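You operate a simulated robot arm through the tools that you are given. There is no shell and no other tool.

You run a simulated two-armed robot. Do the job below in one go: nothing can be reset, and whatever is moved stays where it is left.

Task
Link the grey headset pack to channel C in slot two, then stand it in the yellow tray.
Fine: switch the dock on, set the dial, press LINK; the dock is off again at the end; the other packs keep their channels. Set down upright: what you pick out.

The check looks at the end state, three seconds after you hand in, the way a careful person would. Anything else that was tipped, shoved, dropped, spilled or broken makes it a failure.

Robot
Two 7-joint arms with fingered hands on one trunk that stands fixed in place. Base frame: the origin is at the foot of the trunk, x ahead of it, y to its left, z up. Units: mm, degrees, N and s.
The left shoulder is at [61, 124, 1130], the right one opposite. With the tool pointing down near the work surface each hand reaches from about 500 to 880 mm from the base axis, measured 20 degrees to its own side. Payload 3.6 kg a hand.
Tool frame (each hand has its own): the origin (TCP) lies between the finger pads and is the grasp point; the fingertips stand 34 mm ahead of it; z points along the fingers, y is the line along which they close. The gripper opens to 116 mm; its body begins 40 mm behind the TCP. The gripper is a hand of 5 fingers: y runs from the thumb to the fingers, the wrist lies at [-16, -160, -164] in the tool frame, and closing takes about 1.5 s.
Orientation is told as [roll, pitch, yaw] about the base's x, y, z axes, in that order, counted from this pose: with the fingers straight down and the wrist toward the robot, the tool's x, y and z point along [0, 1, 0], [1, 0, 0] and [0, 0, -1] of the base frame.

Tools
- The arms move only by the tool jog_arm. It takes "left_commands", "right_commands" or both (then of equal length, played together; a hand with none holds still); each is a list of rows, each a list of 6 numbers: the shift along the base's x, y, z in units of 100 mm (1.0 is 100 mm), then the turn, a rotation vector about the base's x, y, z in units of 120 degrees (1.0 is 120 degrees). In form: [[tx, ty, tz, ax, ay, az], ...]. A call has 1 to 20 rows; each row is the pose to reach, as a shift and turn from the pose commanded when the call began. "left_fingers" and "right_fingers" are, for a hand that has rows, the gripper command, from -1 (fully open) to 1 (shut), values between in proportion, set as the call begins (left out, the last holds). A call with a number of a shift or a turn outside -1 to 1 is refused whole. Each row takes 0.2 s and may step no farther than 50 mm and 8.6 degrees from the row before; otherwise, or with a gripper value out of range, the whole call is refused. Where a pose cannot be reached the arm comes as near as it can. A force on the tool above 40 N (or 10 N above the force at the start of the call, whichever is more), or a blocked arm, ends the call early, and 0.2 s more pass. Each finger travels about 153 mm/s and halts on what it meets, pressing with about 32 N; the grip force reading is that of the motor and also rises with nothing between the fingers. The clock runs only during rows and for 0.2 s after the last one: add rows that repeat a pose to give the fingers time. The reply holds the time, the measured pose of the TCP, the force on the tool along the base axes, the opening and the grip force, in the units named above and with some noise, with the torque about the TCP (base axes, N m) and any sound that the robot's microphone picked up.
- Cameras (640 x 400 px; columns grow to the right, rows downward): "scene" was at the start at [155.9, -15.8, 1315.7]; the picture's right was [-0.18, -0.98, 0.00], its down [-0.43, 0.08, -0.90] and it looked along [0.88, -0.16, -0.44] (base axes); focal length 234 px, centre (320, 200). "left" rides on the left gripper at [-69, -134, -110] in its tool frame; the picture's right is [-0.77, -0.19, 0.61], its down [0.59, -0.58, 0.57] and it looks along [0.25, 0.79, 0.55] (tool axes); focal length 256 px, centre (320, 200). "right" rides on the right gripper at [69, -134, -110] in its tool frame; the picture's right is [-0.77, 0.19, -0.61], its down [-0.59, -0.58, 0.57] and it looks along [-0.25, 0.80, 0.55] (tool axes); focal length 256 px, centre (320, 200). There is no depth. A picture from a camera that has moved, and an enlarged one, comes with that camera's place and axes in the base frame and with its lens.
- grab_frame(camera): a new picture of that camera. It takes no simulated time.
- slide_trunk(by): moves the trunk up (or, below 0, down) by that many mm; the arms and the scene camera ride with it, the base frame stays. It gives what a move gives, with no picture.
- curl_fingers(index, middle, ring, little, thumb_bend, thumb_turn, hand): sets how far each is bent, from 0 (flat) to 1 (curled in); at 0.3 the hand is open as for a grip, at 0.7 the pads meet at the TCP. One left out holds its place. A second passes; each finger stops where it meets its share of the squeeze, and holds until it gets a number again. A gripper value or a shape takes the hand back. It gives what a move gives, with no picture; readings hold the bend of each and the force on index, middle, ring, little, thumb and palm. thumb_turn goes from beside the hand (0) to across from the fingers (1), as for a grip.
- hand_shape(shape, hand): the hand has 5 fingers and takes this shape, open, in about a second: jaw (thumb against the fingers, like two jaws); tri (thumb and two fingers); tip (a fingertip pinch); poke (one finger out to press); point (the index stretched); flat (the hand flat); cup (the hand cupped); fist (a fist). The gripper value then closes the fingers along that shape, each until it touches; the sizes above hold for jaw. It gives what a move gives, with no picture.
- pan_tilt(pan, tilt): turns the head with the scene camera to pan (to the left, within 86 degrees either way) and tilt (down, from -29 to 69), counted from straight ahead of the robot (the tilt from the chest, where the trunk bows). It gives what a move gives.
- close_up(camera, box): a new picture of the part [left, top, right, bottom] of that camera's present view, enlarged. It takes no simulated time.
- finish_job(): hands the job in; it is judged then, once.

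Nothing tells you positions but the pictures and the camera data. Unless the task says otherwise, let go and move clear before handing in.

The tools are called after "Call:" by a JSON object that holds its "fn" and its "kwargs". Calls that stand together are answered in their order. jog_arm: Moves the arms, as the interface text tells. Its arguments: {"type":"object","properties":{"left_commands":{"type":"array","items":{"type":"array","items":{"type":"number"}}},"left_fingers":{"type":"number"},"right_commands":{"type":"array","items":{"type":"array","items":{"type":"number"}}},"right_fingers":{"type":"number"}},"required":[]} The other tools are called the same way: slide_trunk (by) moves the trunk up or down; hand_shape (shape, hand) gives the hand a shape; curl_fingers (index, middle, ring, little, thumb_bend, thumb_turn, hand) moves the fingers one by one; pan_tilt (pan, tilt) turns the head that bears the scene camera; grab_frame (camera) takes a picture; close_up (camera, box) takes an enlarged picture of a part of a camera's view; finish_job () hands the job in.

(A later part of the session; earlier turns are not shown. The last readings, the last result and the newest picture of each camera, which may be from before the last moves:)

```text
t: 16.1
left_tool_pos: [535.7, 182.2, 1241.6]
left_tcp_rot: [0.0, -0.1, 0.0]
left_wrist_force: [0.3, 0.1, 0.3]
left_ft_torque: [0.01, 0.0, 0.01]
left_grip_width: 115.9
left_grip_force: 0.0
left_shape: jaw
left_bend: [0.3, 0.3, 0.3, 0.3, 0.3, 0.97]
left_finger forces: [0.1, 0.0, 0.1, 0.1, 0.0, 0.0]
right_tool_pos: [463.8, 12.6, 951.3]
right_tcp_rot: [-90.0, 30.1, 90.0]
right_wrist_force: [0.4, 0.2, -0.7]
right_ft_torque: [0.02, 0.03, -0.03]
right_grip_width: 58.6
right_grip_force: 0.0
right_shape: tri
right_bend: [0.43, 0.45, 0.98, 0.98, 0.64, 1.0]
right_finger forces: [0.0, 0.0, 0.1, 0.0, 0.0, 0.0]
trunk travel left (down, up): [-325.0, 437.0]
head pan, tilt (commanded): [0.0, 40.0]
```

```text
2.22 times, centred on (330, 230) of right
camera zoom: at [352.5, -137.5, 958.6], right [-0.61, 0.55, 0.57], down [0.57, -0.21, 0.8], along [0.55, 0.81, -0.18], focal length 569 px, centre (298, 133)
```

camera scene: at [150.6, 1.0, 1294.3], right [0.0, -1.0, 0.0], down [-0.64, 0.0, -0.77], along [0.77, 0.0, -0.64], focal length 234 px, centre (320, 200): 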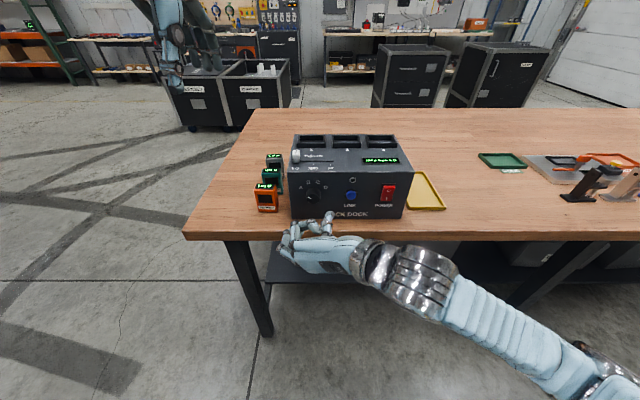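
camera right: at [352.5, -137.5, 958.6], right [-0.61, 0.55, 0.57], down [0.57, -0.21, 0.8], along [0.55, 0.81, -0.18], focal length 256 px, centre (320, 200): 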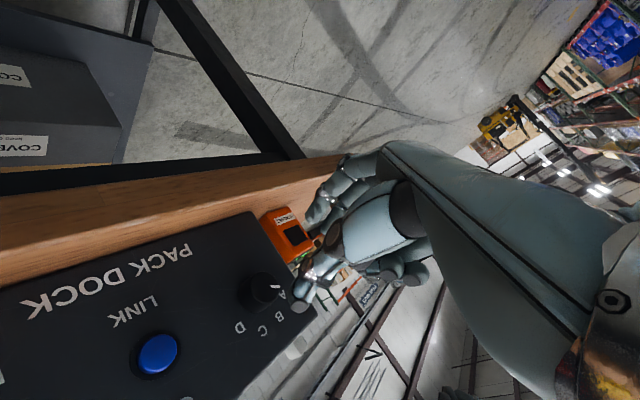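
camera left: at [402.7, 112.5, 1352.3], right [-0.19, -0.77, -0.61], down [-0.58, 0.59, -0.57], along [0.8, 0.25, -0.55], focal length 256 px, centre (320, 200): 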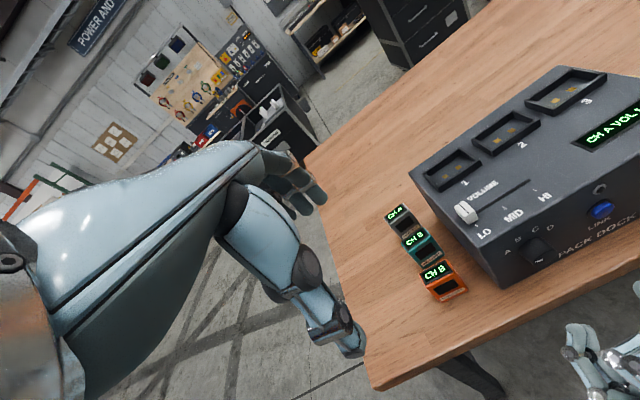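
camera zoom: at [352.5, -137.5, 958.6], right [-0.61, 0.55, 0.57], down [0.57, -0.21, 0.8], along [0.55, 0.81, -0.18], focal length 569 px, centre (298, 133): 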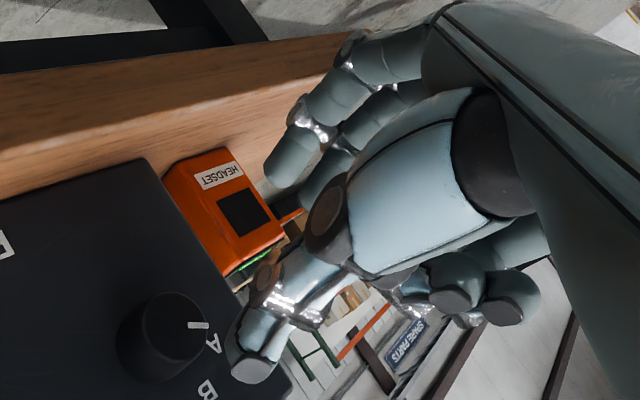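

The knob centre should sit right between the thumb and two fingers once I move forward. I'll advance to x≈535 and check the clearance.

Call:
{"fn": "jog_arm", "kwargs": {"right_commands": [[0.15, 0.03, 0.02, 0, 0, 0], [0.3, 0.03, 0.02, 0, 0, 0], [0.45, 0.03, 0.02, 0, 0, 0], [0.55, 0.03, 0.02, 0, 0, 0], [0.64, 0.03, 0.02, 0, 0, 0], [0.72, 0.03, 0.02, 0, 0, 0]]}}

Call:
{"fn": "close_up", "kwargs": {"camera": "scene", "box": [265, 155, 385, 260]}}

Call:
{"fn": "close_up", "kwargs": {"camera": "right", "box": [220, 140, 440, 320]}}

Call:
{"fn": "close_up", "kwargs": {"camera": "left", "box": [460, 180, 640, 340]}}

```text
t: 17.6
left_tool_pos: [536.9, 181.1, 1241.9]
left_tcp_rot: [0.0, 0.0, -0.1]
left_wrist_force: [0.6, -0.6, -1.1]
left_ft_torque: [0.0, 0.01, 0.02]
left_grip_width: 115.8
left_grip_force: 0.1
left_shape: jaw
left_bend: [0.3, 0.3, 0.3, 0.3, 0.3, 0.97]
left_finger forces: [0.0, 0.0, 0.0, 0.1, 0.1, 0.0]
right_tool_pos: [535.4, 18.1, 953.8]
right_tcp_rot: [-89.9, 29.9, 90.0]
right_wrist_force: [0.4, 0.6, -0.1]
right_ft_torque: [-0.02, 0.0, 0.02]
right_grip_width: 58.2
right_grip_force: 0.0
right_shape: tri
right_bend: [0.43, 0.45, 0.98, 0.98, 0.64, 1.0]
right_finger forces: [0.0, 0.0, 0.1, 0.0, 0.0, 0.0]
trunk travel left (down, up): [-325.0, 437.0]
head pan, tilt (commanded): [0.0, 40.0]
```

```text
3.81 times, centred on (325, 208) of scene
camera zoom: at [150.8, 1.1, 1294.2], right [0.0, -1.0, 0.0], down [-0.64, 0.0, -0.77], along [0.77, 0.0, -0.64], focal length 891 px, centre (301, 171)
```

zoom: 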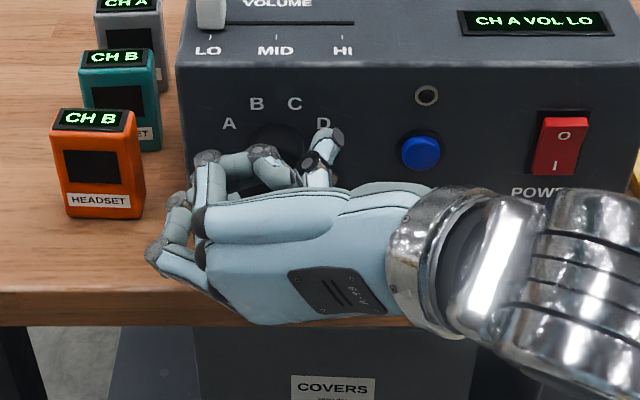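

```text
2.22 times, centred on (330, 230) of right
camera zoom: at [424.3, -133.1, 960.8], right [-0.61, 0.55, 0.57], down [0.57, -0.21, 0.8], along [0.55, 0.81, -0.18], focal length 569 px, centre (298, 133)
```

zoom: 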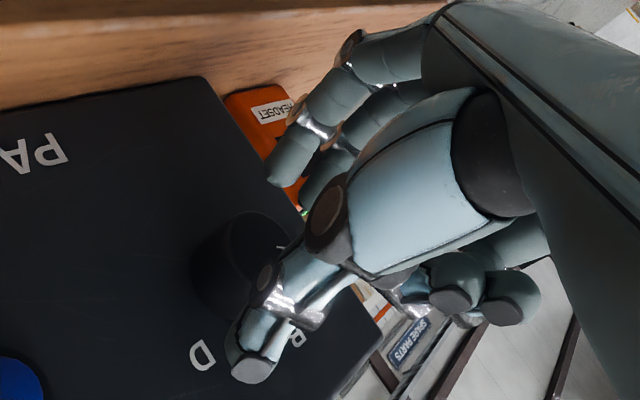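

```text
2.50 times, centred on (550, 260) of left
camera zoom: at [402.8, 112.6, 1352.2], right [-0.19, -0.77, -0.61], down [-0.58, 0.59, -0.57], along [0.79, 0.25, -0.55], focal length 640 px, centre (-255, 50)
```

zoom: 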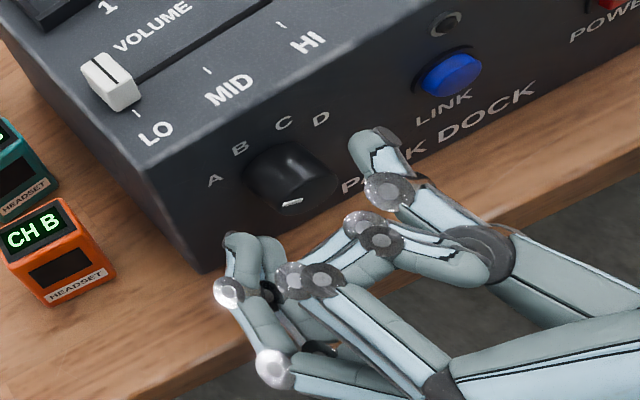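

Fingers and thumb straddle the knob with it centred. I'll go 8 mm further in and close the pinch.

Call:
{"fn": "jog_arm", "kwargs": {"right_commands": [[0.03, -0.02, 0, 0, 0, 0], [0.06, -0.02, 0, 0, 0, 0], [0.08, -0.02, 0, 0, 0, 0]]}}

Call:
{"fn": "jog_arm", "kwargs": {"right_commands": [[0, 0, 0, 0, 0, 0], [0, 0, 0, 0, 0, 0], [0, 0, 0, 0, 0, 0], [0, 0, 0, 0, 0, 0], [0, 0, 0, 0, 0, 0], [0, 0, 0, 0, 0, 0]], "right_fingers": 1.0}}

Call:
{"fn": "close_up", "kwargs": {"camera": "scene", "box": [265, 155, 385, 260]}}

Call:
{"fn": "close_up", "kwargs": {"camera": "left", "box": [460, 180, 640, 340]}}

```text
t: 18.4
left_tool_pos: [536.4, 181.4, 1241.6]
left_tcp_rot: [-0.1, -0.1, 0.0]
left_wrist_force: [-0.3, 0.7, -0.3]
left_ft_torque: [-0.01, -0.01, 0.02]
left_grip_width: 116.2
left_grip_force: 0.1
left_shape: jaw
left_bend: [0.3, 0.3, 0.3, 0.3, 0.3, 0.97]
left_finger forces: [0.0, 0.1, 0.1, 0.1, 0.0, 0.0]
right_tool_pos: [543.4, 15.6, 953.2]
right_tcp_rot: [-89.9, 30.0, 90.0]
right_wrist_force: [-0.3, 0.5, 1.4]
right_ft_torque: [0.0, -0.01, -0.02]
right_grip_width: 58.4
right_grip_force: 0.1
right_shape: tri
right_bend: [0.43, 0.45, 0.98, 0.98, 0.64, 1.0]
right_finger forces: [0.0, 0.1, 0.0, 0.1, 0.0, 0.1]
trunk travel left (down, up): [-325.0, 437.0]
head pan, tilt (commanded): [0.0, 40.0]
```

```text
t: 19.8
left_tool_pos: [536.6, 180.8, 1240.4]
left_tcp_rot: [0.0, 0.1, 0.0]
left_wrist_force: [0.3, 0.9, 0.0]
left_ft_torque: [0.0, -0.03, 0.0]
left_grip_width: 115.9
left_grip_force: 0.1
left_shape: jaw
left_bend: [0.3, 0.3, 0.3, 0.3, 0.3, 0.97]
left_finger forces: [0.1, 0.0, 0.1, 0.1, 0.0, 0.0]
right_tool_pos: [543.1, 15.9, 953.5]
right_tcp_rot: [-90.0, 30.1, 89.9]
right_wrist_force: [0.6, 0.8, 0.9]
right_ft_torque: [-0.01, 0.08, 0.16]
right_grip_width: 24.2
right_grip_force: 32.3
right_shape: tri
right_bend: [0.59, 0.6, 1.0, 1.0, 0.7, 1.0]
right_finger forces: [14.2, 14.2, 0.0, 0.0, 27.8, 0.1]
trunk travel left (down, up): [-325.0, 437.0]
head pan, tilt (commanded): [0.0, 40.0]
```

```text
3.81 times, centred on (325, 208) of scene
camera zoom: at [150.6, 1.2, 1294.3], right [0.0, -1.0, 0.0], down [-0.64, 0.0, -0.77], along [0.77, 0.0, -0.64], focal length 891 px, centre (301, 171)
```

zoom: 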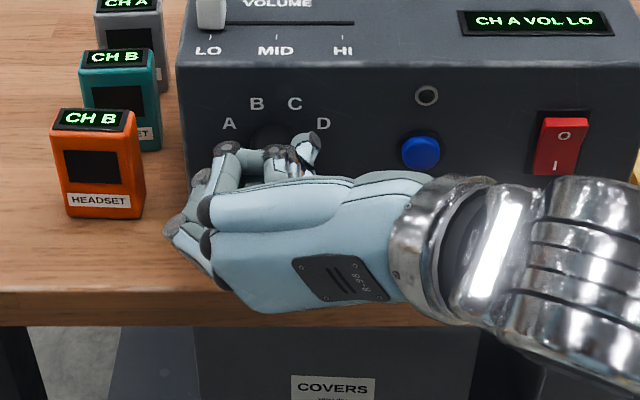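

```text
2.50 times, centred on (550, 260) of left
camera zoom: at [402.6, 112.6, 1352.3], right [-0.19, -0.77, -0.61], down [-0.58, 0.59, -0.57], along [0.79, 0.25, -0.55], focal length 640 px, centre (-255, 50)
```

zoom: 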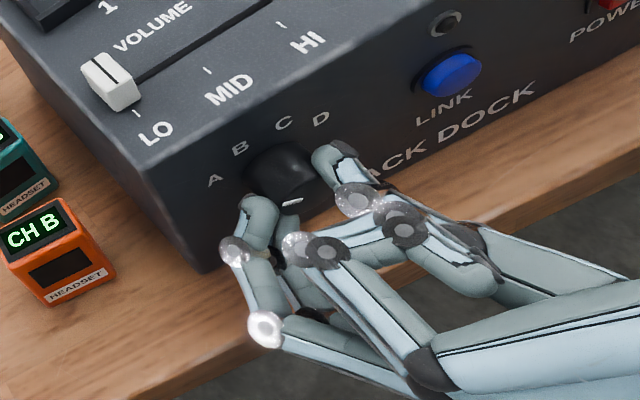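

The knob is gripped firmly (14, 14 and 28 N). I'll turn it clockwise 40° and see whether the display follows.

Call:
{"fn": "jog_arm", "kwargs": {"right_commands": [[0, 0, 0, 0.0556, 0, 0], [0, 0, 0, 0.1111, 0, 0], [0, 0, 0, 0.1667, 0, 0], [0, 0, 0, 0.2222, 0, 0], [0, 0, 0, 0.2778, 0, 0], [0, 0, 0, 0.3333, 0, 0]]}}

Call:
{"fn": "close_up", "kwargs": {"camera": "scene", "box": [265, 155, 425, 260]}}

Call:
{"fn": "close_up", "kwargs": {"camera": "left", "box": [460, 180, 640, 340]}}

```text
t: 21.1
left_tool_pos: [536.2, 178.9, 1241.6]
left_tcp_rot: [0.1, 0.0, 0.1]
left_wrist_force: [0.3, -0.3, 0.8]
left_ft_torque: [-0.03, -0.01, -0.01]
left_grip_width: 115.9
left_grip_force: 0.0
left_shape: jaw
left_bend: [0.3, 0.3, 0.3, 0.3, 0.3, 0.97]
left_finger forces: [0.1, 0.2, 0.1, 0.0, 0.1, 0.0]
right_tool_pos: [543.9, 13.6, 953.6]
right_tcp_rot: [-90.1, -10.1, 89.9]
right_wrist_force: [-3.4, -10.1, 1.0]
right_ft_torque: [-0.05, -0.02, -0.1]
right_grip_width: 23.8
right_grip_force: 32.2
right_shape: tri
right_bend: [0.59, 0.61, 1.0, 1.0, 0.7, 1.0]
right_finger forces: [13.5, 13.8, 0.0, 0.0, 35.1, 0.0]
trunk travel left (down, up): [-325.0, 437.0]
head pan, tilt (commanded): [0.0, 40.0]
```

```text
3.81 times, centred on (345, 208) of scene
camera zoom: at [150.1, -0.6, 1294.3], right [0.0, -1.0, 0.0], down [-0.64, 0.0, -0.77], along [0.77, 0.0, -0.64], focal length 891 px, centre (225, 171)
```

zoom: 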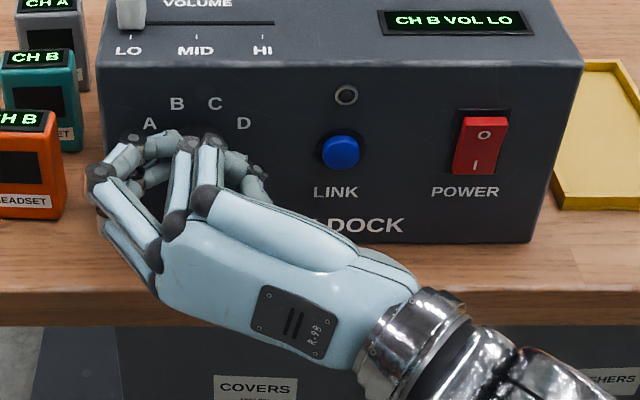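

```text
2.50 times, centred on (550, 260) of left
camera zoom: at [402.2, 111.1, 1352.5], right [-0.19, -0.77, -0.61], down [-0.58, 0.59, -0.56], along [0.8, 0.25, -0.55], focal length 640 px, centre (-255, 50)
```

zoom: 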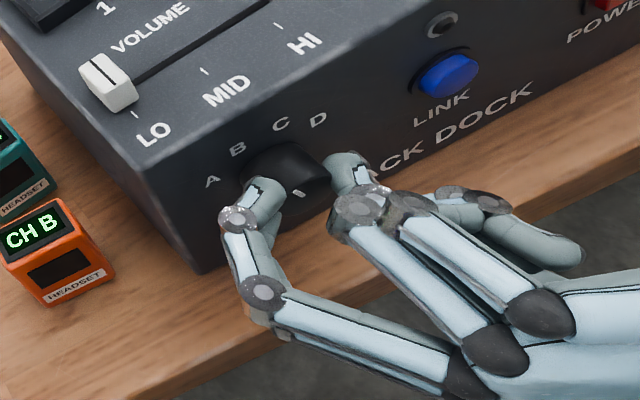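

The display now reads CH B. I'll turn another 40° toward C.

Call:
{"fn": "jog_arm", "kwargs": {"right_commands": [[0, 0, 0, 0.0556, 0, 0], [0, 0, 0, 0.1111, 0, 0], [0, 0, 0, 0.1667, 0, 0], [0, 0, 0, 0.2222, 0, 0], [0, 0, 0, 0.2778, 0, 0], [0, 0, 0, 0.3333, 0, 0]]}}

Call:
{"fn": "close_up", "kwargs": {"camera": "scene", "box": [265, 155, 425, 260]}}

Call:
{"fn": "close_up", "kwargs": {"camera": "left", "box": [460, 180, 640, 340]}}

```text
t: 22.6
left_tool_pos: [535.3, 179.1, 1242.1]
left_tcp_rot: [0.2, 0.0, -0.1]
left_wrist_force: [0.7, 0.3, -0.1]
left_ft_torque: [0.0, 0.01, 0.0]
left_grip_width: 115.9
left_grip_force: 0.1
left_shape: jaw
left_bend: [0.3, 0.3, 0.3, 0.3, 0.3, 0.97]
left_finger forces: [0.1, 0.0, 0.1, 0.0, 0.1, 0.0]
right_tool_pos: [542.7, 13.5, 953.3]
right_tcp_rot: [-89.8, -50.2, 89.7]
right_wrist_force: [-2.5, -14.5, -5.5]
right_ft_torque: [-0.02, 0.06, -0.38]
right_grip_width: 23.2
right_grip_force: 32.2
right_shape: tri
right_bend: [0.6, 0.61, 1.0, 1.0, 0.7, 1.0]
right_finger forces: [12.0, 14.7, 0.1, 0.0, 38.0, 0.0]
trunk travel left (down, up): [-325.0, 437.0]
head pan, tilt (commanded): [0.0, 40.0]
```

```text
3.81 times, centred on (345, 208) of scene
camera zoom: at [150.6, -1.4, 1294.2], right [0.0, -1.0, 0.0], down [-0.64, 0.0, -0.77], along [0.77, 0.0, -0.64], focal length 891 px, centre (225, 171)
```

zoom: 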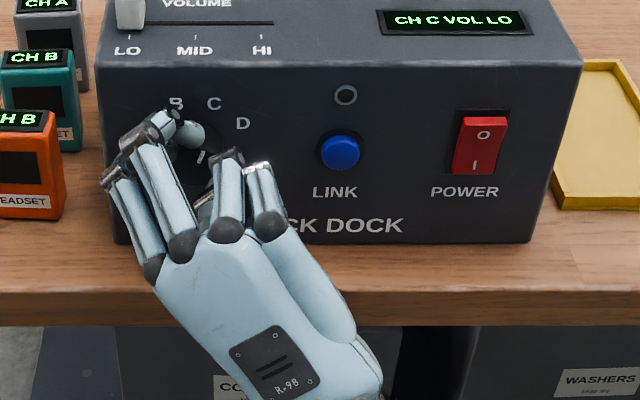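

```text
2.50 times, centred on (550, 260) of left
camera zoom: at [402.6, 110.3, 1352.4], right [-0.19, -0.77, -0.61], down [-0.58, 0.59, -0.56], along [0.8, 0.25, -0.55], focal length 640 px, centre (-255, 50)
```

zoom: 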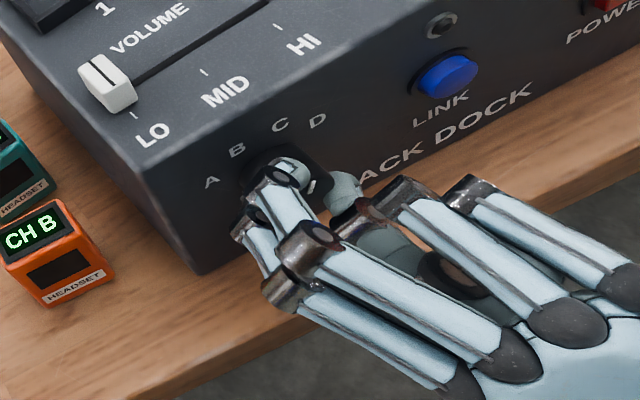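

The display reads CH C with volume still LO. I'll release the knob gently and back straight off.

Call:
{"fn": "jog_arm", "kwargs": {"right_commands": [[0, 0, 0, 0, 0, 0], [0, 0, 0, 0, 0, 0], [0, 0, 0, 0, 0, 0], [0, 0, 0, 0, 0, 0]], "right_fingers": -0.1}}

Call:
{"fn": "jog_arm", "kwargs": {"right_commands": [[-0.1, 0, 0, 0, 0, 0], [-0.25, 0, 0, 0, 0, 0], [-0.45, 0, 0, 0, 0, 0], [-0.65, 0, 0, 0, 0, 0], [-0.8, 0, 0, 0, 0, 0]]}}

Call:
{"fn": "close_up", "kwargs": {"camera": "scene", "box": [265, 130, 425, 230]}}

Call:
{"fn": "close_up", "kwargs": {"camera": "left", "box": [370, 50, 640, 320]}}

```text
t: 23.6
left_tool_pos: [536.8, 180.1, 1242.0]
left_tcp_rot: [0.1, 0.0, -0.1]
left_wrist_force: [-0.2, -0.6, 0.2]
left_ft_torque: [0.0, -0.02, -0.03]
left_grip_width: 116.1
left_grip_force: 0.0
left_shape: jaw
left_bend: [0.3, 0.3, 0.3, 0.3, 0.3, 0.97]
left_finger forces: [0.0, 0.0, 0.1, 0.0, 0.1, 0.0]
right_tool_pos: [542.2, 16.4, 952.9]
right_tcp_rot: [-89.9, -50.0, 90.0]
right_wrist_force: [-1.2, 0.3, 0.6]
right_ft_torque: [0.0, 0.01, -0.01]
right_grip_width: 63.1
right_grip_force: 0.1
right_shape: tri
right_bend: [0.42, 0.43, 0.98, 0.98, 0.62, 1.0]
right_finger forces: [0.0, 0.1, 0.0, 0.0, 0.0, 0.1]
trunk travel left (down, up): [-325.0, 437.0]
head pan, tilt (commanded): [0.0, 40.0]
```

```text
t: 24.8
left_tool_pos: [536.0, 181.7, 1241.6]
left_tcp_rot: [0.0, 0.0, 0.0]
left_wrist_force: [0.3, -0.7, -0.4]
left_ft_torque: [0.0, -0.03, 0.04]
left_grip_width: 116.1
left_grip_force: 0.0
left_shape: jaw
left_bend: [0.3, 0.3, 0.3, 0.3, 0.3, 0.97]
left_finger forces: [0.1, 0.1, 0.1, 0.0, 0.0, 0.0]
right_tool_pos: [462.4, 15.3, 954.5]
right_tcp_rot: [-90.0, -49.9, 89.9]
right_wrist_force: [0.1, 0.8, 0.4]
right_ft_torque: [0.01, 0.02, 0.03]
right_grip_width: 63.6
right_grip_force: 0.1
right_shape: tri
right_bend: [0.42, 0.43, 0.98, 0.98, 0.62, 1.0]
right_finger forces: [0.1, 0.0, 0.0, 0.0, 0.1, 0.0]
trunk travel left (down, up): [-325.0, 437.0]
head pan, tilt (commanded): [0.0, 40.0]
```

```text
4.00 times, centred on (345, 180) of scene
camera zoom: at [150.4, 1.0, 1294.3], right [0.0, -1.0, 0.0], down [-0.64, 0.0, -0.77], along [0.77, 0.0, -0.64], focal length 936 px, centre (220, 280)
```

zoom: 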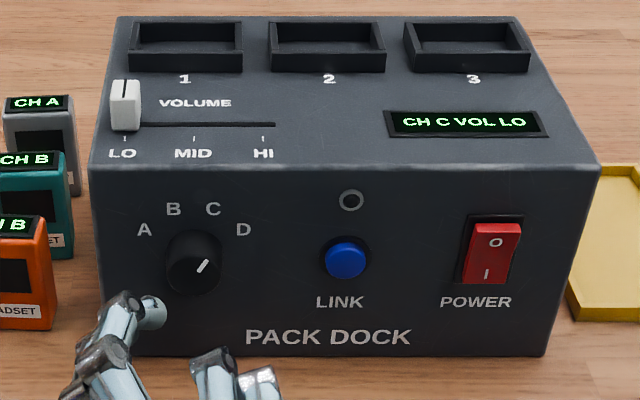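

```text
1.48 times, centred on (505, 185) of left
camera zoom: at [402.4, 112.5, 1352.4], right [-0.19, -0.77, -0.61], down [-0.58, 0.59, -0.57], along [0.8, 0.25, -0.55], focal length 379 px, centre (46, 222)
```

zoom: 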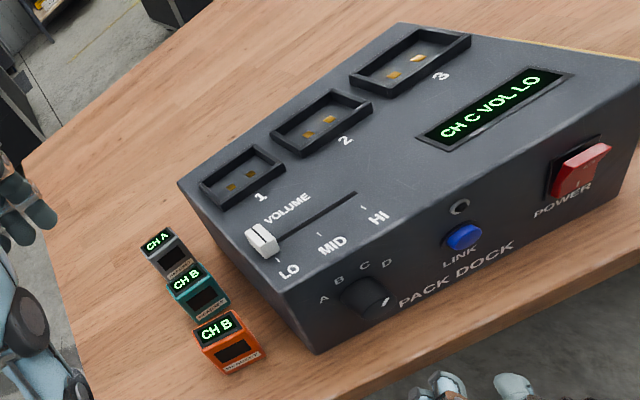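

The dial points at C and the display agrees. Now I'll park the right hand to the right, out of the way, and take careful views of the packs and slot two for the left hand's pick.

Call:
{"fn": "jog_arm", "kwargs": {"right_commands": [[-0.1, -0.2, 0.1, -0.06, 0, 0], [-0.2, -0.4, 0.2, -0.12, 0, 0], [-0.3, -0.6, 0.3, -0.18, 0, 0], [-0.3, -0.8, 0.4, -0.24, 0, 0], [-0.3, -1.0, 0.5, -0.3, 0, 0]]}}

Call:
{"fn": "jog_arm", "kwargs": {"right_commands": [[0, -0.25, 0.1, -0.0583, 0, 0], [0, -0.5, 0.2, -0.1167, 0, 0], [0, -0.75, 0.3, -0.1167, 0, 0], [0, -1.0, 0.4, -0.1167, 0, 0]]}}

Call:
{"fn": "jog_arm", "kwargs": {"right_commands": [[0, -0.25, 0.1, 0, 0, 0], [0, -0.5, 0.2, 0, 0, 0], [0, -0.75, 0.3, 0, 0, 0], [0, -1.0, 0.3, 0, 0, 0]]}}

Call:
{"fn": "grab_frame", "kwargs": {"camera": "scene"}}

Call:
{"fn": "close_up", "kwargs": {"camera": "scene", "box": [245, 125, 305, 220]}}

Call:
{"fn": "close_up", "kwargs": {"camera": "scene", "box": [290, 125, 370, 175]}}

Call:
{"fn": "close_up", "kwargs": {"camera": "scene", "box": [370, 150, 450, 230]}}

```text
t: 25.9
left_tool_pos: [535.8, 179.8, 1242.0]
left_tcp_rot: [0.0, 0.0, 0.0]
left_wrist_force: [-0.7, -0.5, 0.1]
left_ft_torque: [0.02, 0.01, 0.01]
left_grip_width: 115.7
left_grip_force: 0.1
left_shape: jaw
left_bend: [0.3, 0.3, 0.3, 0.3, 0.3, 0.97]
left_finger forces: [0.1, 0.1, 0.0, 0.1, 0.0, 0.0]
right_tool_pos: [433.0, -86.0, 1004.8]
right_tcp_rot: [-89.8, -14.1, 89.9]
right_wrist_force: [0.2, -0.1, 0.1]
right_ft_torque: [0.0, -0.03, 0.01]
right_grip_width: 63.3
right_grip_force: 0.1
right_shape: tri
right_bend: [0.42, 0.43, 0.98, 0.98, 0.62, 1.0]
right_finger forces: [0.0, 0.0, 0.0, 0.0, 0.0, 0.0]
trunk travel left (down, up): [-325.0, 437.0]
head pan, tilt (commanded): [0.0, 40.0]
```

```text
t: 26.9
left_tool_pos: [536.1, 181.5, 1242.1]
left_tcp_rot: [0.0, -0.1, 0.0]
left_wrist_force: [0.8, 0.1, -0.3]
left_ft_torque: [-0.06, 0.0, -0.03]
left_grip_width: 116.0
left_grip_force: 0.2
left_shape: jaw
left_bend: [0.3, 0.3, 0.3, 0.3, 0.3, 0.97]
left_finger forces: [0.0, 0.1, 0.0, 0.1, 0.0, 0.0]
right_tool_pos: [433.3, -186.6, 1042.7]
right_tcp_rot: [-90.0, 0.1, 90.1]
right_wrist_force: [0.6, 0.5, 0.2]
right_ft_torque: [-0.01, 0.0, 0.01]
right_grip_width: 63.3
right_grip_force: 0.1
right_shape: tri
right_bend: [0.42, 0.43, 0.98, 0.98, 0.62, 1.0]
right_finger forces: [0.0, 0.0, 0.1, 0.1, 0.0, 0.0]
trunk travel left (down, up): [-325.0, 437.0]
head pan, tilt (commanded): [0.0, 40.0]
```

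```text
t: 27.9
left_tool_pos: [537.8, 179.7, 1242.3]
left_tcp_rot: [0.0, 0.1, 0.0]
left_wrist_force: [-0.1, 0.5, -0.3]
left_ft_torque: [0.04, 0.02, -0.03]
left_grip_width: 115.9
left_grip_force: 0.0
left_shape: jaw
left_bend: [0.3, 0.3, 0.3, 0.3, 0.3, 0.97]
left_finger forces: [0.0, 0.1, 0.0, 0.0, 0.0, 0.0]
right_tool_pos: [434.2, -287.2, 1073.6]
right_tcp_rot: [-89.8, 0.1, 90.0]
right_wrist_force: [-0.6, 0.1, -0.5]
right_ft_torque: [0.02, 0.0, 0.01]
right_grip_width: 63.5
right_grip_force: 0.0
right_shape: tri
right_bend: [0.42, 0.43, 0.98, 0.98, 0.62, 1.0]
right_finger forces: [0.0, 0.0, 0.1, 0.1, 0.1, 0.1]
trunk travel left (down, up): [-325.0, 437.0]
head pan, tilt (commanded): [0.0, 40.0]
```

```text
taken
camera scene: at [150.6, 0.3, 1294.3], right [0.0, -1.0, 0.0], down [-0.64, 0.0, -0.77], along [0.77, 0.0, -0.64], focal length 234 px, centre (320, 200)
```

scene: 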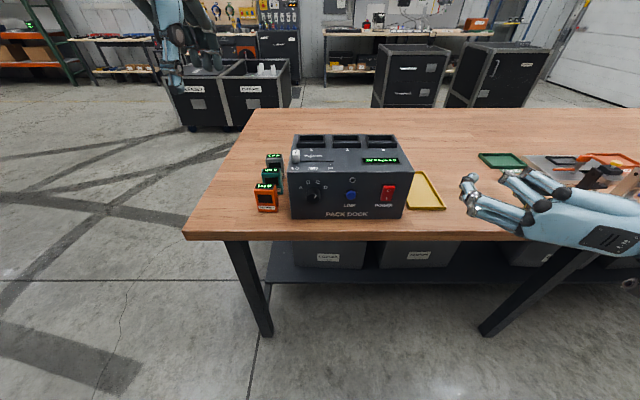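

```text
4.21 times, centred on (275, 172) of scene
camera zoom: at [150.6, 0.3, 1294.3], right [0.0, -1.0, 0.0], down [-0.64, 0.0, -0.77], along [0.77, 0.0, -0.64], focal length 985 px, centre (510, 316)
```

zoom: 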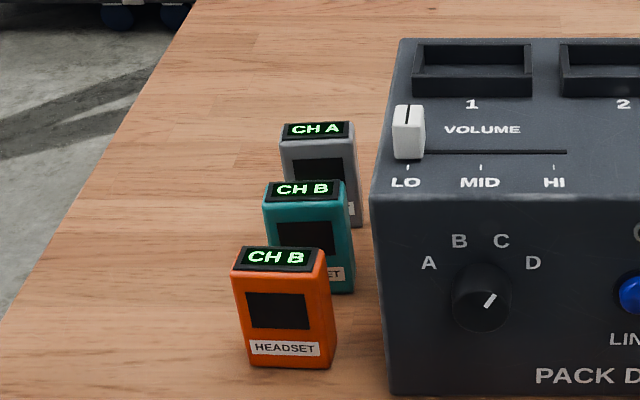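

```text
8.00 times, centred on (330, 150) of scene
camera zoom: at [150.6, 0.3, 1294.3], right [0.0, -1.0, 0.0], down [-0.64, 0.0, -0.77], along [0.77, 0.0, -0.64], focal length 1872 px, centre (240, 600)
```

zoom: 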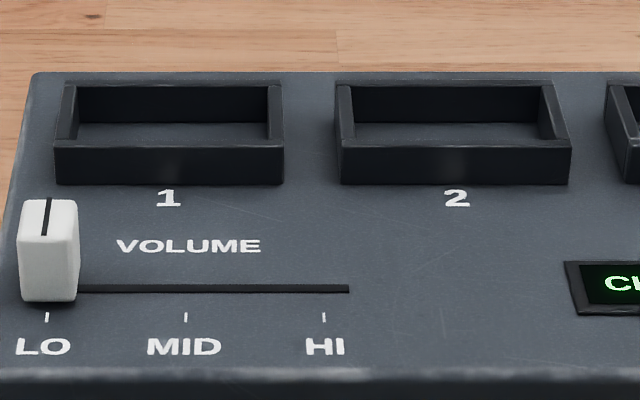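

```text
5.00 times, centred on (410, 190) of scene
camera zoom: at [150.6, 0.3, 1294.3], right [0.0, -1.0, 0.0], down [-0.64, 0.0, -0.77], along [0.77, 0.0, -0.64], focal length 1170 px, centre (-130, 250)
```

zoom: 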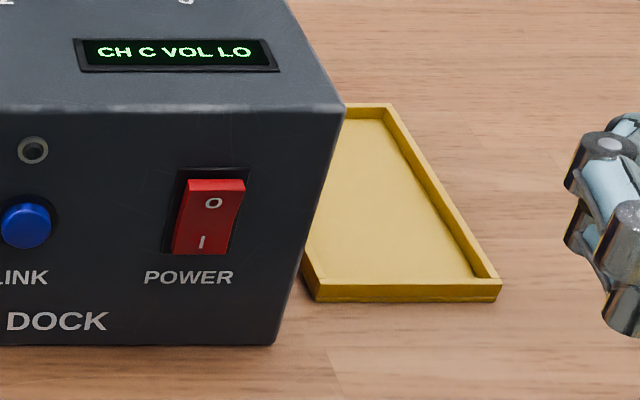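

Grey pack: centre about (771, 136), top z≈946. Slot two's opening: centre about (711, −67), collar top z≈1027, floor near 1015. If the left hand comes straight down, its wrist camera would hit the volume slider. So I'll tilt the left hand 30° sideways, with the wrist outboard, and use the three-finger pinch.

Call:
{"fn": "hand_shape", "kwargs": {"shape": "tri", "hand": "left"}}

Call:
{"fn": "jog_arm", "kwargs": {"left_commands": [[0.25, 0, 0, -0.0625, 0, 0], [0.5, 0, 0, -0.125, 0, 0], [0.75, 0, 0, -0.1875, 0, 0], [1.0, 0, 0, -0.25, 0, 0]], "left_fingers": 0.1}}

Call:
{"fn": "jog_arm", "kwargs": {"left_commands": [[0.25, 0, -0.15, 0, 0, 0], [0.5, 0, -0.3, 0, 0, 0], [0.75, 0, -0.45, 0, 0, 0], [1.0, 0, -0.6, 0, 0, 0]]}}

Call:
{"fn": "jog_arm", "kwargs": {"left_commands": [[0.1, -0.1, -0.15, 0, 0, 0], [0.2, -0.2, -0.3, 0, 0, 0], [0.3, -0.3, -0.45, 0, 0, 0], [0.35, -0.4, -0.6, 0, 0, 0]]}}

Call:
{"fn": "grab_frame", "kwargs": {"camera": "left"}}

Call:
{"fn": "grab_frame", "kwargs": {"camera": "scene"}}

```text
t: 28.9
left_tool_pos: [535.2, 182.1, 1242.5]
left_tcp_rot: [-0.1, 0.1, 0.1]
left_wrist_force: [-0.6, 0.5, -0.2]
left_ft_torque: [0.03, 0.01, -0.01]
left_grip_width: 115.9
left_grip_force: 0.0
left_shape: tri
left_bend: [0.3, 0.3, 0.98, 0.98, 0.3, 0.97]
left_finger forces: [0.0, 0.1, 0.0, 0.0, 0.0, 0.0]
right_tool_pos: [433.5, -285.2, 1073.8]
right_tcp_rot: [-89.9, -0.1, 90.0]
right_wrist_force: [0.0, -0.9, 0.1]
right_ft_torque: [0.0, 0.0, 0.0]
right_grip_width: 63.4
right_grip_force: 0.0
right_shape: tri
right_bend: [0.42, 0.43, 0.98, 0.98, 0.62, 1.0]
right_finger forces: [0.0, 0.0, 0.0, 0.0, 0.0, 0.0]
trunk travel left (down, up): [-325.0, 437.0]
head pan, tilt (commanded): [0.0, 40.0]
```

```text
t: 29.9
left_tool_pos: [637.1, 180.4, 1244.8]
left_tcp_rot: [-30.1, 0.0, -0.1]
left_wrist_force: [-0.3, 0.9, 0.5]
left_ft_torque: [0.03, 0.01, 0.01]
left_grip_width: 52.4
left_grip_force: 0.0
left_shape: tri
left_bend: [0.45, 0.47, 0.98, 0.98, 0.66, 1.0]
left_finger forces: [0.1, 0.0, 0.0, 0.0, 0.0, 0.0]
right_tool_pos: [434.8, -285.3, 1073.2]
right_tcp_rot: [-89.9, 0.0, 90.0]
right_wrist_force: [0.2, 0.1, -0.4]
right_ft_torque: [0.01, 0.01, -0.02]
right_grip_width: 63.6
right_grip_force: 0.1
right_shape: tri
right_bend: [0.42, 0.43, 0.98, 0.98, 0.62, 1.0]
right_finger forces: [0.0, 0.0, 0.0, 0.0, 0.0, 0.0]
trunk travel left (down, up): [-325.0, 437.0]
head pan, tilt (commanded): [0.0, 40.0]
```

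```text
t: 30.9
left_tool_pos: [736.7, 179.8, 1180.6]
left_tcp_rot: [-30.0, 0.1, 0.0]
left_wrist_force: [0.6, -0.2, -0.5]
left_ft_torque: [0.01, 0.0, 0.02]
left_grip_width: 52.6
left_grip_force: 0.0
left_shape: tri
left_bend: [0.45, 0.47, 0.98, 0.98, 0.66, 1.0]
left_finger forces: [0.0, 0.1, 0.0, 0.0, 0.1, 0.0]
right_tool_pos: [434.7, -285.1, 1073.1]
right_tcp_rot: [-89.9, 0.0, 89.8]
right_wrist_force: [-0.8, -0.6, 0.4]
right_ft_torque: [0.04, -0.03, 0.02]
right_grip_width: 63.6
right_grip_force: 0.0
right_shape: tri
right_bend: [0.42, 0.43, 0.98, 0.98, 0.62, 1.0]
right_finger forces: [0.0, 0.0, 0.0, 0.0, 0.0, 0.1]
trunk travel left (down, up): [-325.0, 437.0]
head pan, tilt (commanded): [0.0, 40.0]
```

```text
t: 31.9
left_tool_pos: [772.5, 141.5, 1118.7]
left_tcp_rot: [-30.0, 0.0, -0.1]
left_wrist_force: [-0.2, 0.1, -0.8]
left_ft_torque: [0.0, -0.01, 0.02]
left_grip_width: 52.6
left_grip_force: 0.1
left_shape: tri
left_bend: [0.45, 0.47, 0.98, 0.98, 0.66, 1.0]
left_finger forces: [0.1, 0.1, 0.1, 0.0, 0.0, 0.0]
right_tool_pos: [434.3, -286.3, 1073.5]
right_tcp_rot: [-89.9, 0.0, 89.9]
right_wrist_force: [-0.6, -0.8, -0.8]
right_ft_torque: [-0.01, -0.02, 0.01]
right_grip_width: 63.6
right_grip_force: 0.1
right_shape: tri
right_bend: [0.42, 0.43, 0.98, 0.98, 0.62, 1.0]
right_finger forces: [0.0, 0.0, 0.0, 0.0, 0.0, 0.0]
trunk travel left (down, up): [-325.0, 437.0]
head pan, tilt (commanded): [0.0, 40.0]
```

```text
taken
camera left: at [638.6, 136.3, 1250.1], right [-0.19, -0.97, -0.15], down [-0.58, 0.23, -0.78], along [0.79, -0.06, -0.6], focal length 256 px, centre (320, 200)
```

left: 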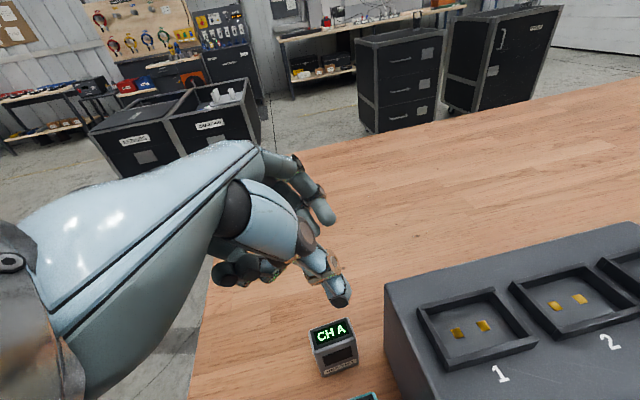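

```text
taken
camera scene: at [150.8, 0.4, 1294.2], right [0.0, -1.0, 0.0], down [-0.64, 0.0, -0.77], along [0.77, 0.0, -0.64], focal length 234 px, centre (320, 200)
```

scene: 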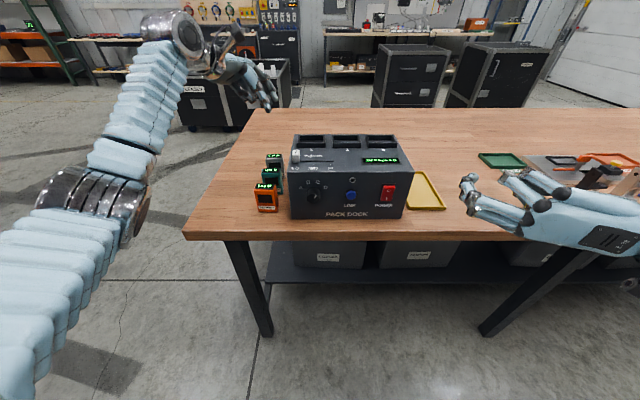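

Call:
{"fn": "close_up", "kwargs": {"camera": "left", "box": [270, 150, 430, 400]}}

Call:
{"fn": "close_up", "kwargs": {"camera": "left", "box": [400, 220, 640, 400]}}

Call:
{"fn": "close_up", "kwargs": {"camera": "scene", "box": [200, 40, 320, 220]}}

```text
1.60 times, centred on (350, 275) of left
camera zoom: at [638.6, 136.3, 1250.1], right [-0.19, -0.97, -0.15], down [-0.58, 0.23, -0.78], along [0.79, -0.06, -0.6], focal length 410 px, centre (272, 80)
```

zoom: 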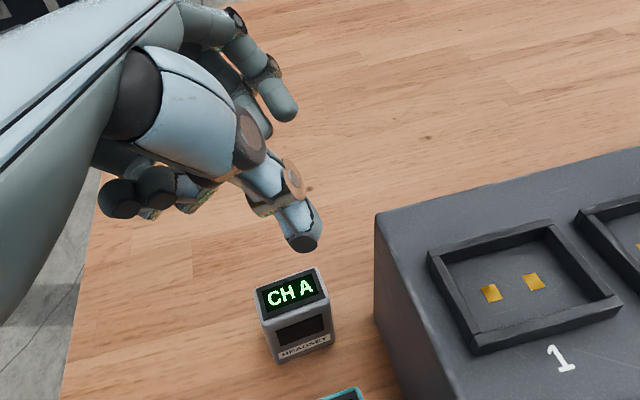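

```text
2.22 times, centred on (520, 310) of left
camera zoom: at [638.6, 136.3, 1250.1], right [-0.19, -0.97, -0.15], down [-0.58, 0.23, -0.78], along [0.79, -0.06, -0.6], focal length 569 px, centre (-124, -44)
```

zoom: 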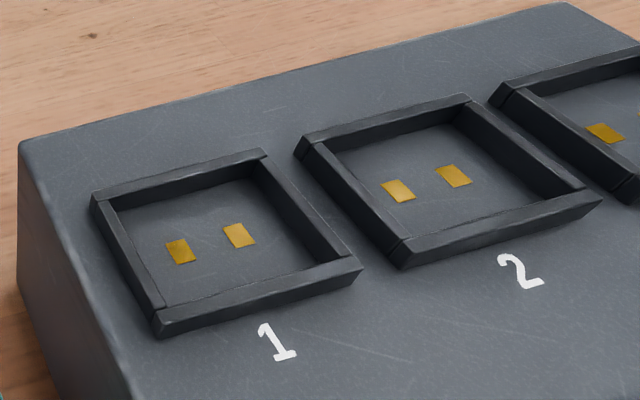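

```text
2.22 times, centred on (260, 130) of scene
camera zoom: at [150.8, 0.4, 1294.2], right [0.0, -1.0, 0.0], down [-0.64, 0.0, -0.77], along [0.77, 0.0, -0.64], focal length 520 px, centre (453, 356)
```

zoom: 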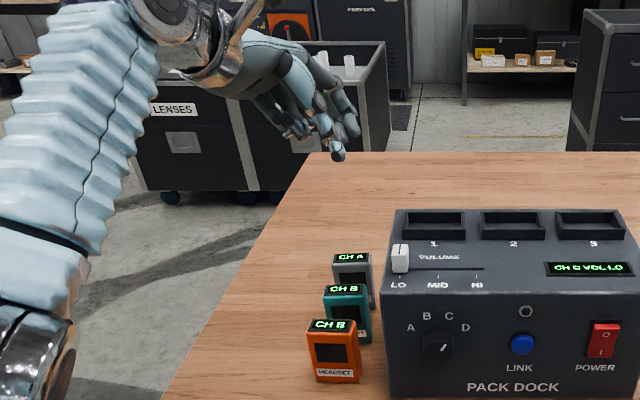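

Several views agree better on these numbers: the grey pack's top centre is about (784, 140, 940) and slot two's contacts are about (724, −69, 1012). I'll move over the pack and down to just above it, then check alignment.

Call:
{"fn": "jog_arm", "kwargs": {"left_commands": [[0.05, 0.01, -0.25, 0, 0, 0], [0.1, 0.02, -0.5, 0, 0, 0], [0.115, 0.025, -0.75, 0, 0, 0], [0.115, 0.025, -1.0, 0, 0, 0]]}}

Call:
{"fn": "close_up", "kwargs": {"camera": "left", "box": [200, 120, 420, 320]}}

Call:
{"fn": "close_up", "kwargs": {"camera": "scene", "box": [210, 90, 330, 220]}}

Call:
{"fn": "grab_frame", "kwargs": {"camera": "right"}}

```text
t: 32.9
left_tool_pos: [783.1, 141.1, 1020.6]
left_tcp_rot: [-30.0, 0.0, 0.0]
left_wrist_force: [0.2, -0.8, -0.7]
left_ft_torque: [-0.03, -0.01, -0.01]
left_grip_width: 52.7
left_grip_force: 0.0
left_shape: tri
left_bend: [0.45, 0.47, 0.98, 0.98, 0.66, 1.0]
left_finger forces: [0.1, 0.0, 0.0, 0.1, 0.1, 0.0]
right_tool_pos: [434.3, -285.4, 1074.4]
right_tcp_rot: [-89.9, 0.0, 90.1]
right_wrist_force: [-1.1, 0.5, 0.6]
right_ft_torque: [0.01, 0.0, -0.01]
right_grip_width: 63.5
right_grip_force: 0.0
right_shape: tri
right_bend: [0.42, 0.43, 0.98, 0.98, 0.62, 1.0]
right_finger forces: [0.0, 0.1, 0.0, 0.1, 0.0, 0.0]
trunk travel left (down, up): [-325.0, 437.0]
head pan, tilt (commanded): [0.0, 40.0]
```

```text
2.00 times, centred on (310, 220) of left
camera zoom: at [650.1, 137.3, 1151.6], right [-0.19, -0.97, -0.14], down [-0.58, 0.23, -0.78], along [0.79, -0.06, -0.6], focal length 512 px, centre (340, 160)
```

zoom: 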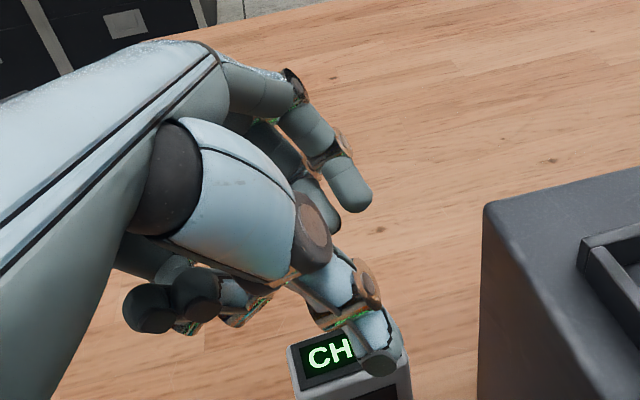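

```text
3.08 times, centred on (270, 155) of scene
camera zoom: at [150.9, 0.6, 1294.2], right [0.0, -1.0, 0.0], down [-0.64, 0.0, -0.77], along [0.77, 0.0, -0.64], focal length 720 px, centre (474, 338)
```

zoom: 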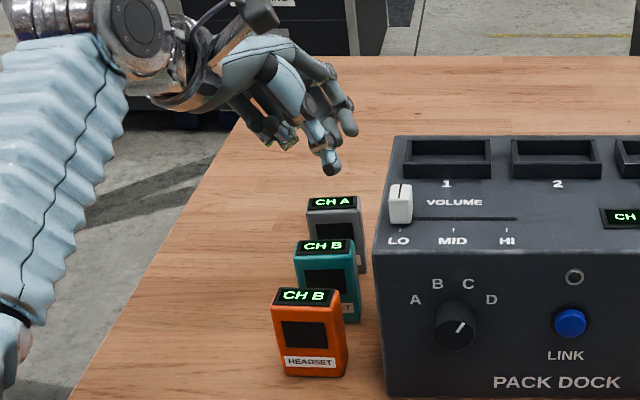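

```text
taken
camera right: at [323.0, -419.5, 1004.5], right [-0.61, 0.19, 0.77], down [0.57, -0.58, 0.59], along [0.55, 0.79, 0.25], focal length 256 px, centre (320, 200)
```

right: 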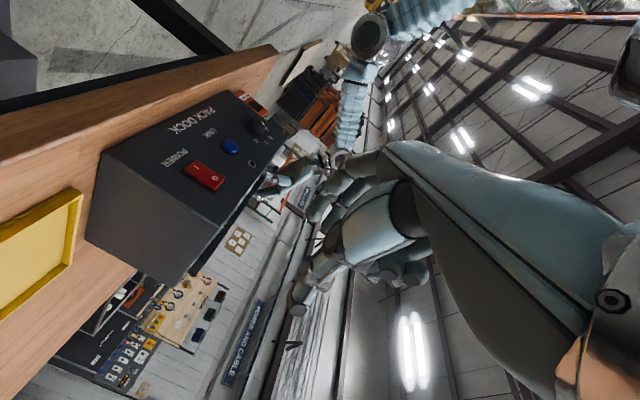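

Alignment looks right: the pack's back-left corner measures about (794, 166), so its centre is near (783, 140). I'll descend around it with the pinch open about 52 mm.

Call:
{"fn": "jog_arm", "kwargs": {"left_commands": [[0.005, 0.02, -0.15, 0, 0, 0], [0.005, 0.03, -0.3, 0, 0, 0], [0.005, 0.03, -0.42, 0, 0, 0], [0.005, 0.03, -0.52, 0, 0, 0]]}}

Call:
{"fn": "close_up", "kwargs": {"camera": "left", "box": [200, 120, 420, 320]}}

Call:
{"fn": "close_up", "kwargs": {"camera": "scene", "box": [230, 110, 310, 220]}}

```text
t: 33.9
left_tool_pos: [782.4, 146.7, 968.8]
left_tcp_rot: [-30.0, 0.1, -0.1]
left_wrist_force: [0.9, -1.1, 0.9]
left_ft_torque: [-0.04, 0.0, 0.01]
left_grip_width: 52.5
left_grip_force: 0.1
left_shape: tri
left_bend: [0.45, 0.47, 0.98, 0.98, 0.66, 1.0]
left_finger forces: [0.0, 0.1, 0.0, 0.1, 0.0, 0.0]
right_tool_pos: [433.3, -284.6, 1073.2]
right_tcp_rot: [-89.9, 0.0, 90.0]
right_wrist_force: [0.1, 0.0, -1.3]
right_ft_torque: [0.02, 0.0, -0.03]
right_grip_width: 63.9
right_grip_force: 0.1
right_shape: tri
right_bend: [0.42, 0.43, 0.98, 0.98, 0.62, 1.0]
right_finger forces: [0.0, 0.1, 0.0, 0.0, 0.0, 0.0]
trunk travel left (down, up): [-325.0, 437.0]
head pan, tilt (commanded): [0.0, 40.0]
```

```text
2.00 times, centred on (310, 220) of left
camera zoom: at [649.4, 142.1, 1099.1], right [-0.19, -0.97, -0.15], down [-0.58, 0.23, -0.78], along [0.79, -0.06, -0.6], focal length 512 px, centre (340, 160)
```

zoom: 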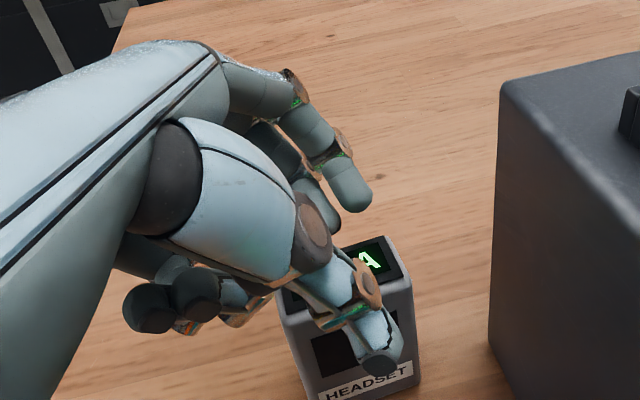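

```text
3.64 times, centred on (270, 165) of scene
camera zoom: at [150.7, 0.6, 1294.2], right [0.0, -1.0, 0.0], down [-0.64, 0.0, -0.77], along [0.77, 0.0, -0.64], focal length 851 px, centre (502, 327)
```

zoom: 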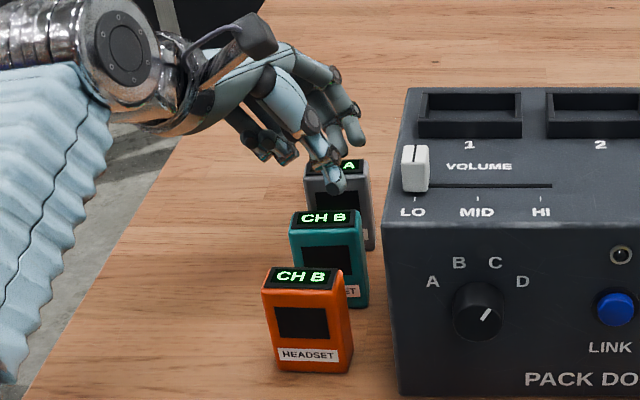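

The thumb is in front of the pack and the fingers are behind it, clear of the teal pack. I'll go down to grip height and close.

Call:
{"fn": "jog_arm", "kwargs": {"left_commands": [[0.0, 0.0, -0.1, 0, 0, 0], [0.0, 0.0, -0.2, 0, 0, 0], [0.0, 0.0, -0.3, 0, 0, 0], [0.0, 0.0, -0.4, 0, 0, 0]]}}

Call:
{"fn": "close_up", "kwargs": {"camera": "left", "box": [200, 120, 420, 320]}}

Call:
{"fn": "close_up", "kwargs": {"camera": "scene", "box": [230, 110, 310, 220]}}

```text
t: 34.9
left_tool_pos: [782.2, 146.3, 929.0]
left_tcp_rot: [-30.1, -0.1, 0.1]
left_wrist_force: [-0.7, 0.8, 0.2]
left_ft_torque: [0.01, -0.01, -0.03]
left_grip_width: 52.5
left_grip_force: 0.0
left_shape: tri
left_bend: [0.45, 0.47, 0.98, 0.98, 0.66, 1.0]
left_finger forces: [0.1, 0.0, 0.2, 0.1, 0.1, 0.1]
right_tool_pos: [433.7, -284.9, 1074.1]
right_tcp_rot: [-89.8, 0.0, 90.0]
right_wrist_force: [-0.3, 0.2, 0.4]
right_ft_torque: [0.01, -0.05, 0.01]
right_grip_width: 63.7
right_grip_force: 0.1
right_shape: tri
right_bend: [0.42, 0.43, 0.98, 0.98, 0.62, 1.0]
right_finger forces: [0.1, 0.1, 0.0, 0.1, 0.1, 0.0]
trunk travel left (down, up): [-325.0, 437.0]
head pan, tilt (commanded): [0.0, 40.0]
```

```text
2.00 times, centred on (310, 220) of left
camera zoom: at [648.5, 141.6, 1059.5], right [-0.19, -0.97, -0.14], down [-0.58, 0.23, -0.78], along [0.79, -0.06, -0.6], focal length 512 px, centre (340, 160)
```

zoom: 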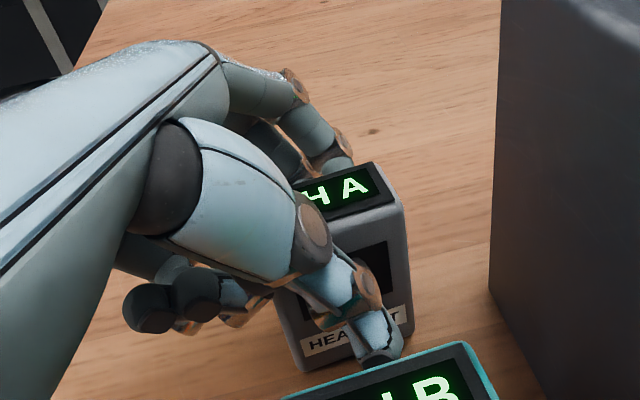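

```text
3.64 times, centred on (270, 165) of scene
camera zoom: at [150.7, 0.7, 1294.2], right [0.0, -1.0, 0.0], down [-0.64, 0.0, -0.77], along [0.77, 0.0, -0.64], focal length 851 px, centre (502, 327)
```

zoom: 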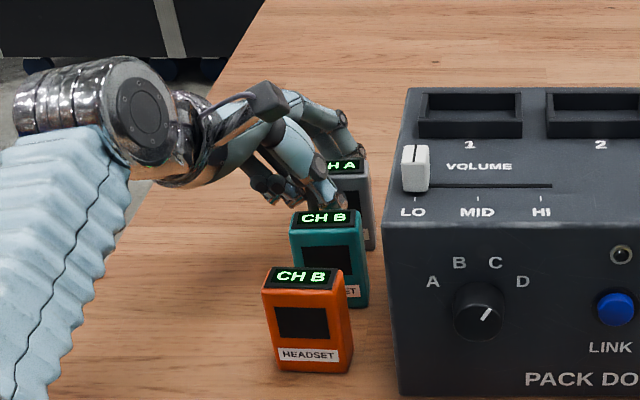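

Call:
{"fn": "jog_arm", "kwargs": {"left_commands": [[0, 0, 0, 0, 0, 0], [0, 0, 0, 0, 0, 0], [0, 0, 0, 0, 0, 0], [0, 0, 0, 0, 0, 0], [0, 0, 0, 0, 0, 0], [0, 0, 0, 0, 0, 0]], "left_fingers": 1.0}}

Call:
{"fn": "close_up", "kwargs": {"camera": "left", "box": [200, 120, 420, 320]}}

Call:
{"fn": "close_up", "kwargs": {"camera": "scene", "box": [230, 110, 310, 220]}}

```text
t: 36.2
left_tool_pos: [781.3, 146.1, 929.8]
left_tcp_rot: [-30.0, -0.1, 0.1]
left_wrist_force: [1.0, 0.1, 2.4]
left_ft_torque: [-0.07, -0.1, 0.03]
left_grip_width: 28.2
left_grip_force: 32.2
left_shape: tri
left_bend: [0.53, 0.56, 0.98, 1.0, 0.7, 1.0]
left_finger forces: [18.5, 17.0, 2.1, 0.0, 34.9, 0.1]
right_tool_pos: [433.5, -285.2, 1073.7]
right_tcp_rot: [-90.0, 0.1, 90.1]
right_wrist_force: [-0.2, 0.2, 0.6]
right_ft_torque: [-0.01, 0.0, -0.02]
right_grip_width: 63.3
right_grip_force: 0.0
right_shape: tri
right_bend: [0.42, 0.43, 0.98, 0.98, 0.62, 1.0]
right_finger forces: [0.0, 0.1, 0.1, 0.0, 0.0, 0.0]
trunk travel left (down, up): [-325.0, 437.0]
head pan, tilt (commanded): [0.0, 40.0]
```

```text
2.00 times, centred on (310, 220) of left
camera zoom: at [648.3, 141.3, 1059.9], right [-0.19, -0.97, -0.14], down [-0.58, 0.23, -0.78], along [0.8, -0.06, -0.6], focal length 512 px, centre (340, 160)
```

zoom: 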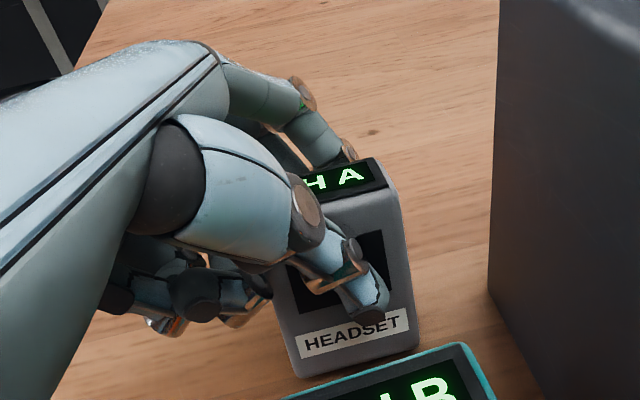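

```text
3.64 times, centred on (270, 165) of scene
camera zoom: at [150.4, 0.6, 1294.3], right [0.0, -1.0, 0.0], down [-0.64, 0.0, -0.77], along [0.77, 0.0, -0.64], focal length 851 px, centre (502, 327)
```

zoom: 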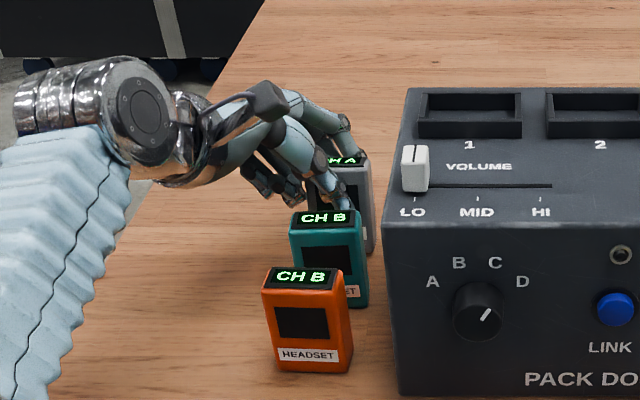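

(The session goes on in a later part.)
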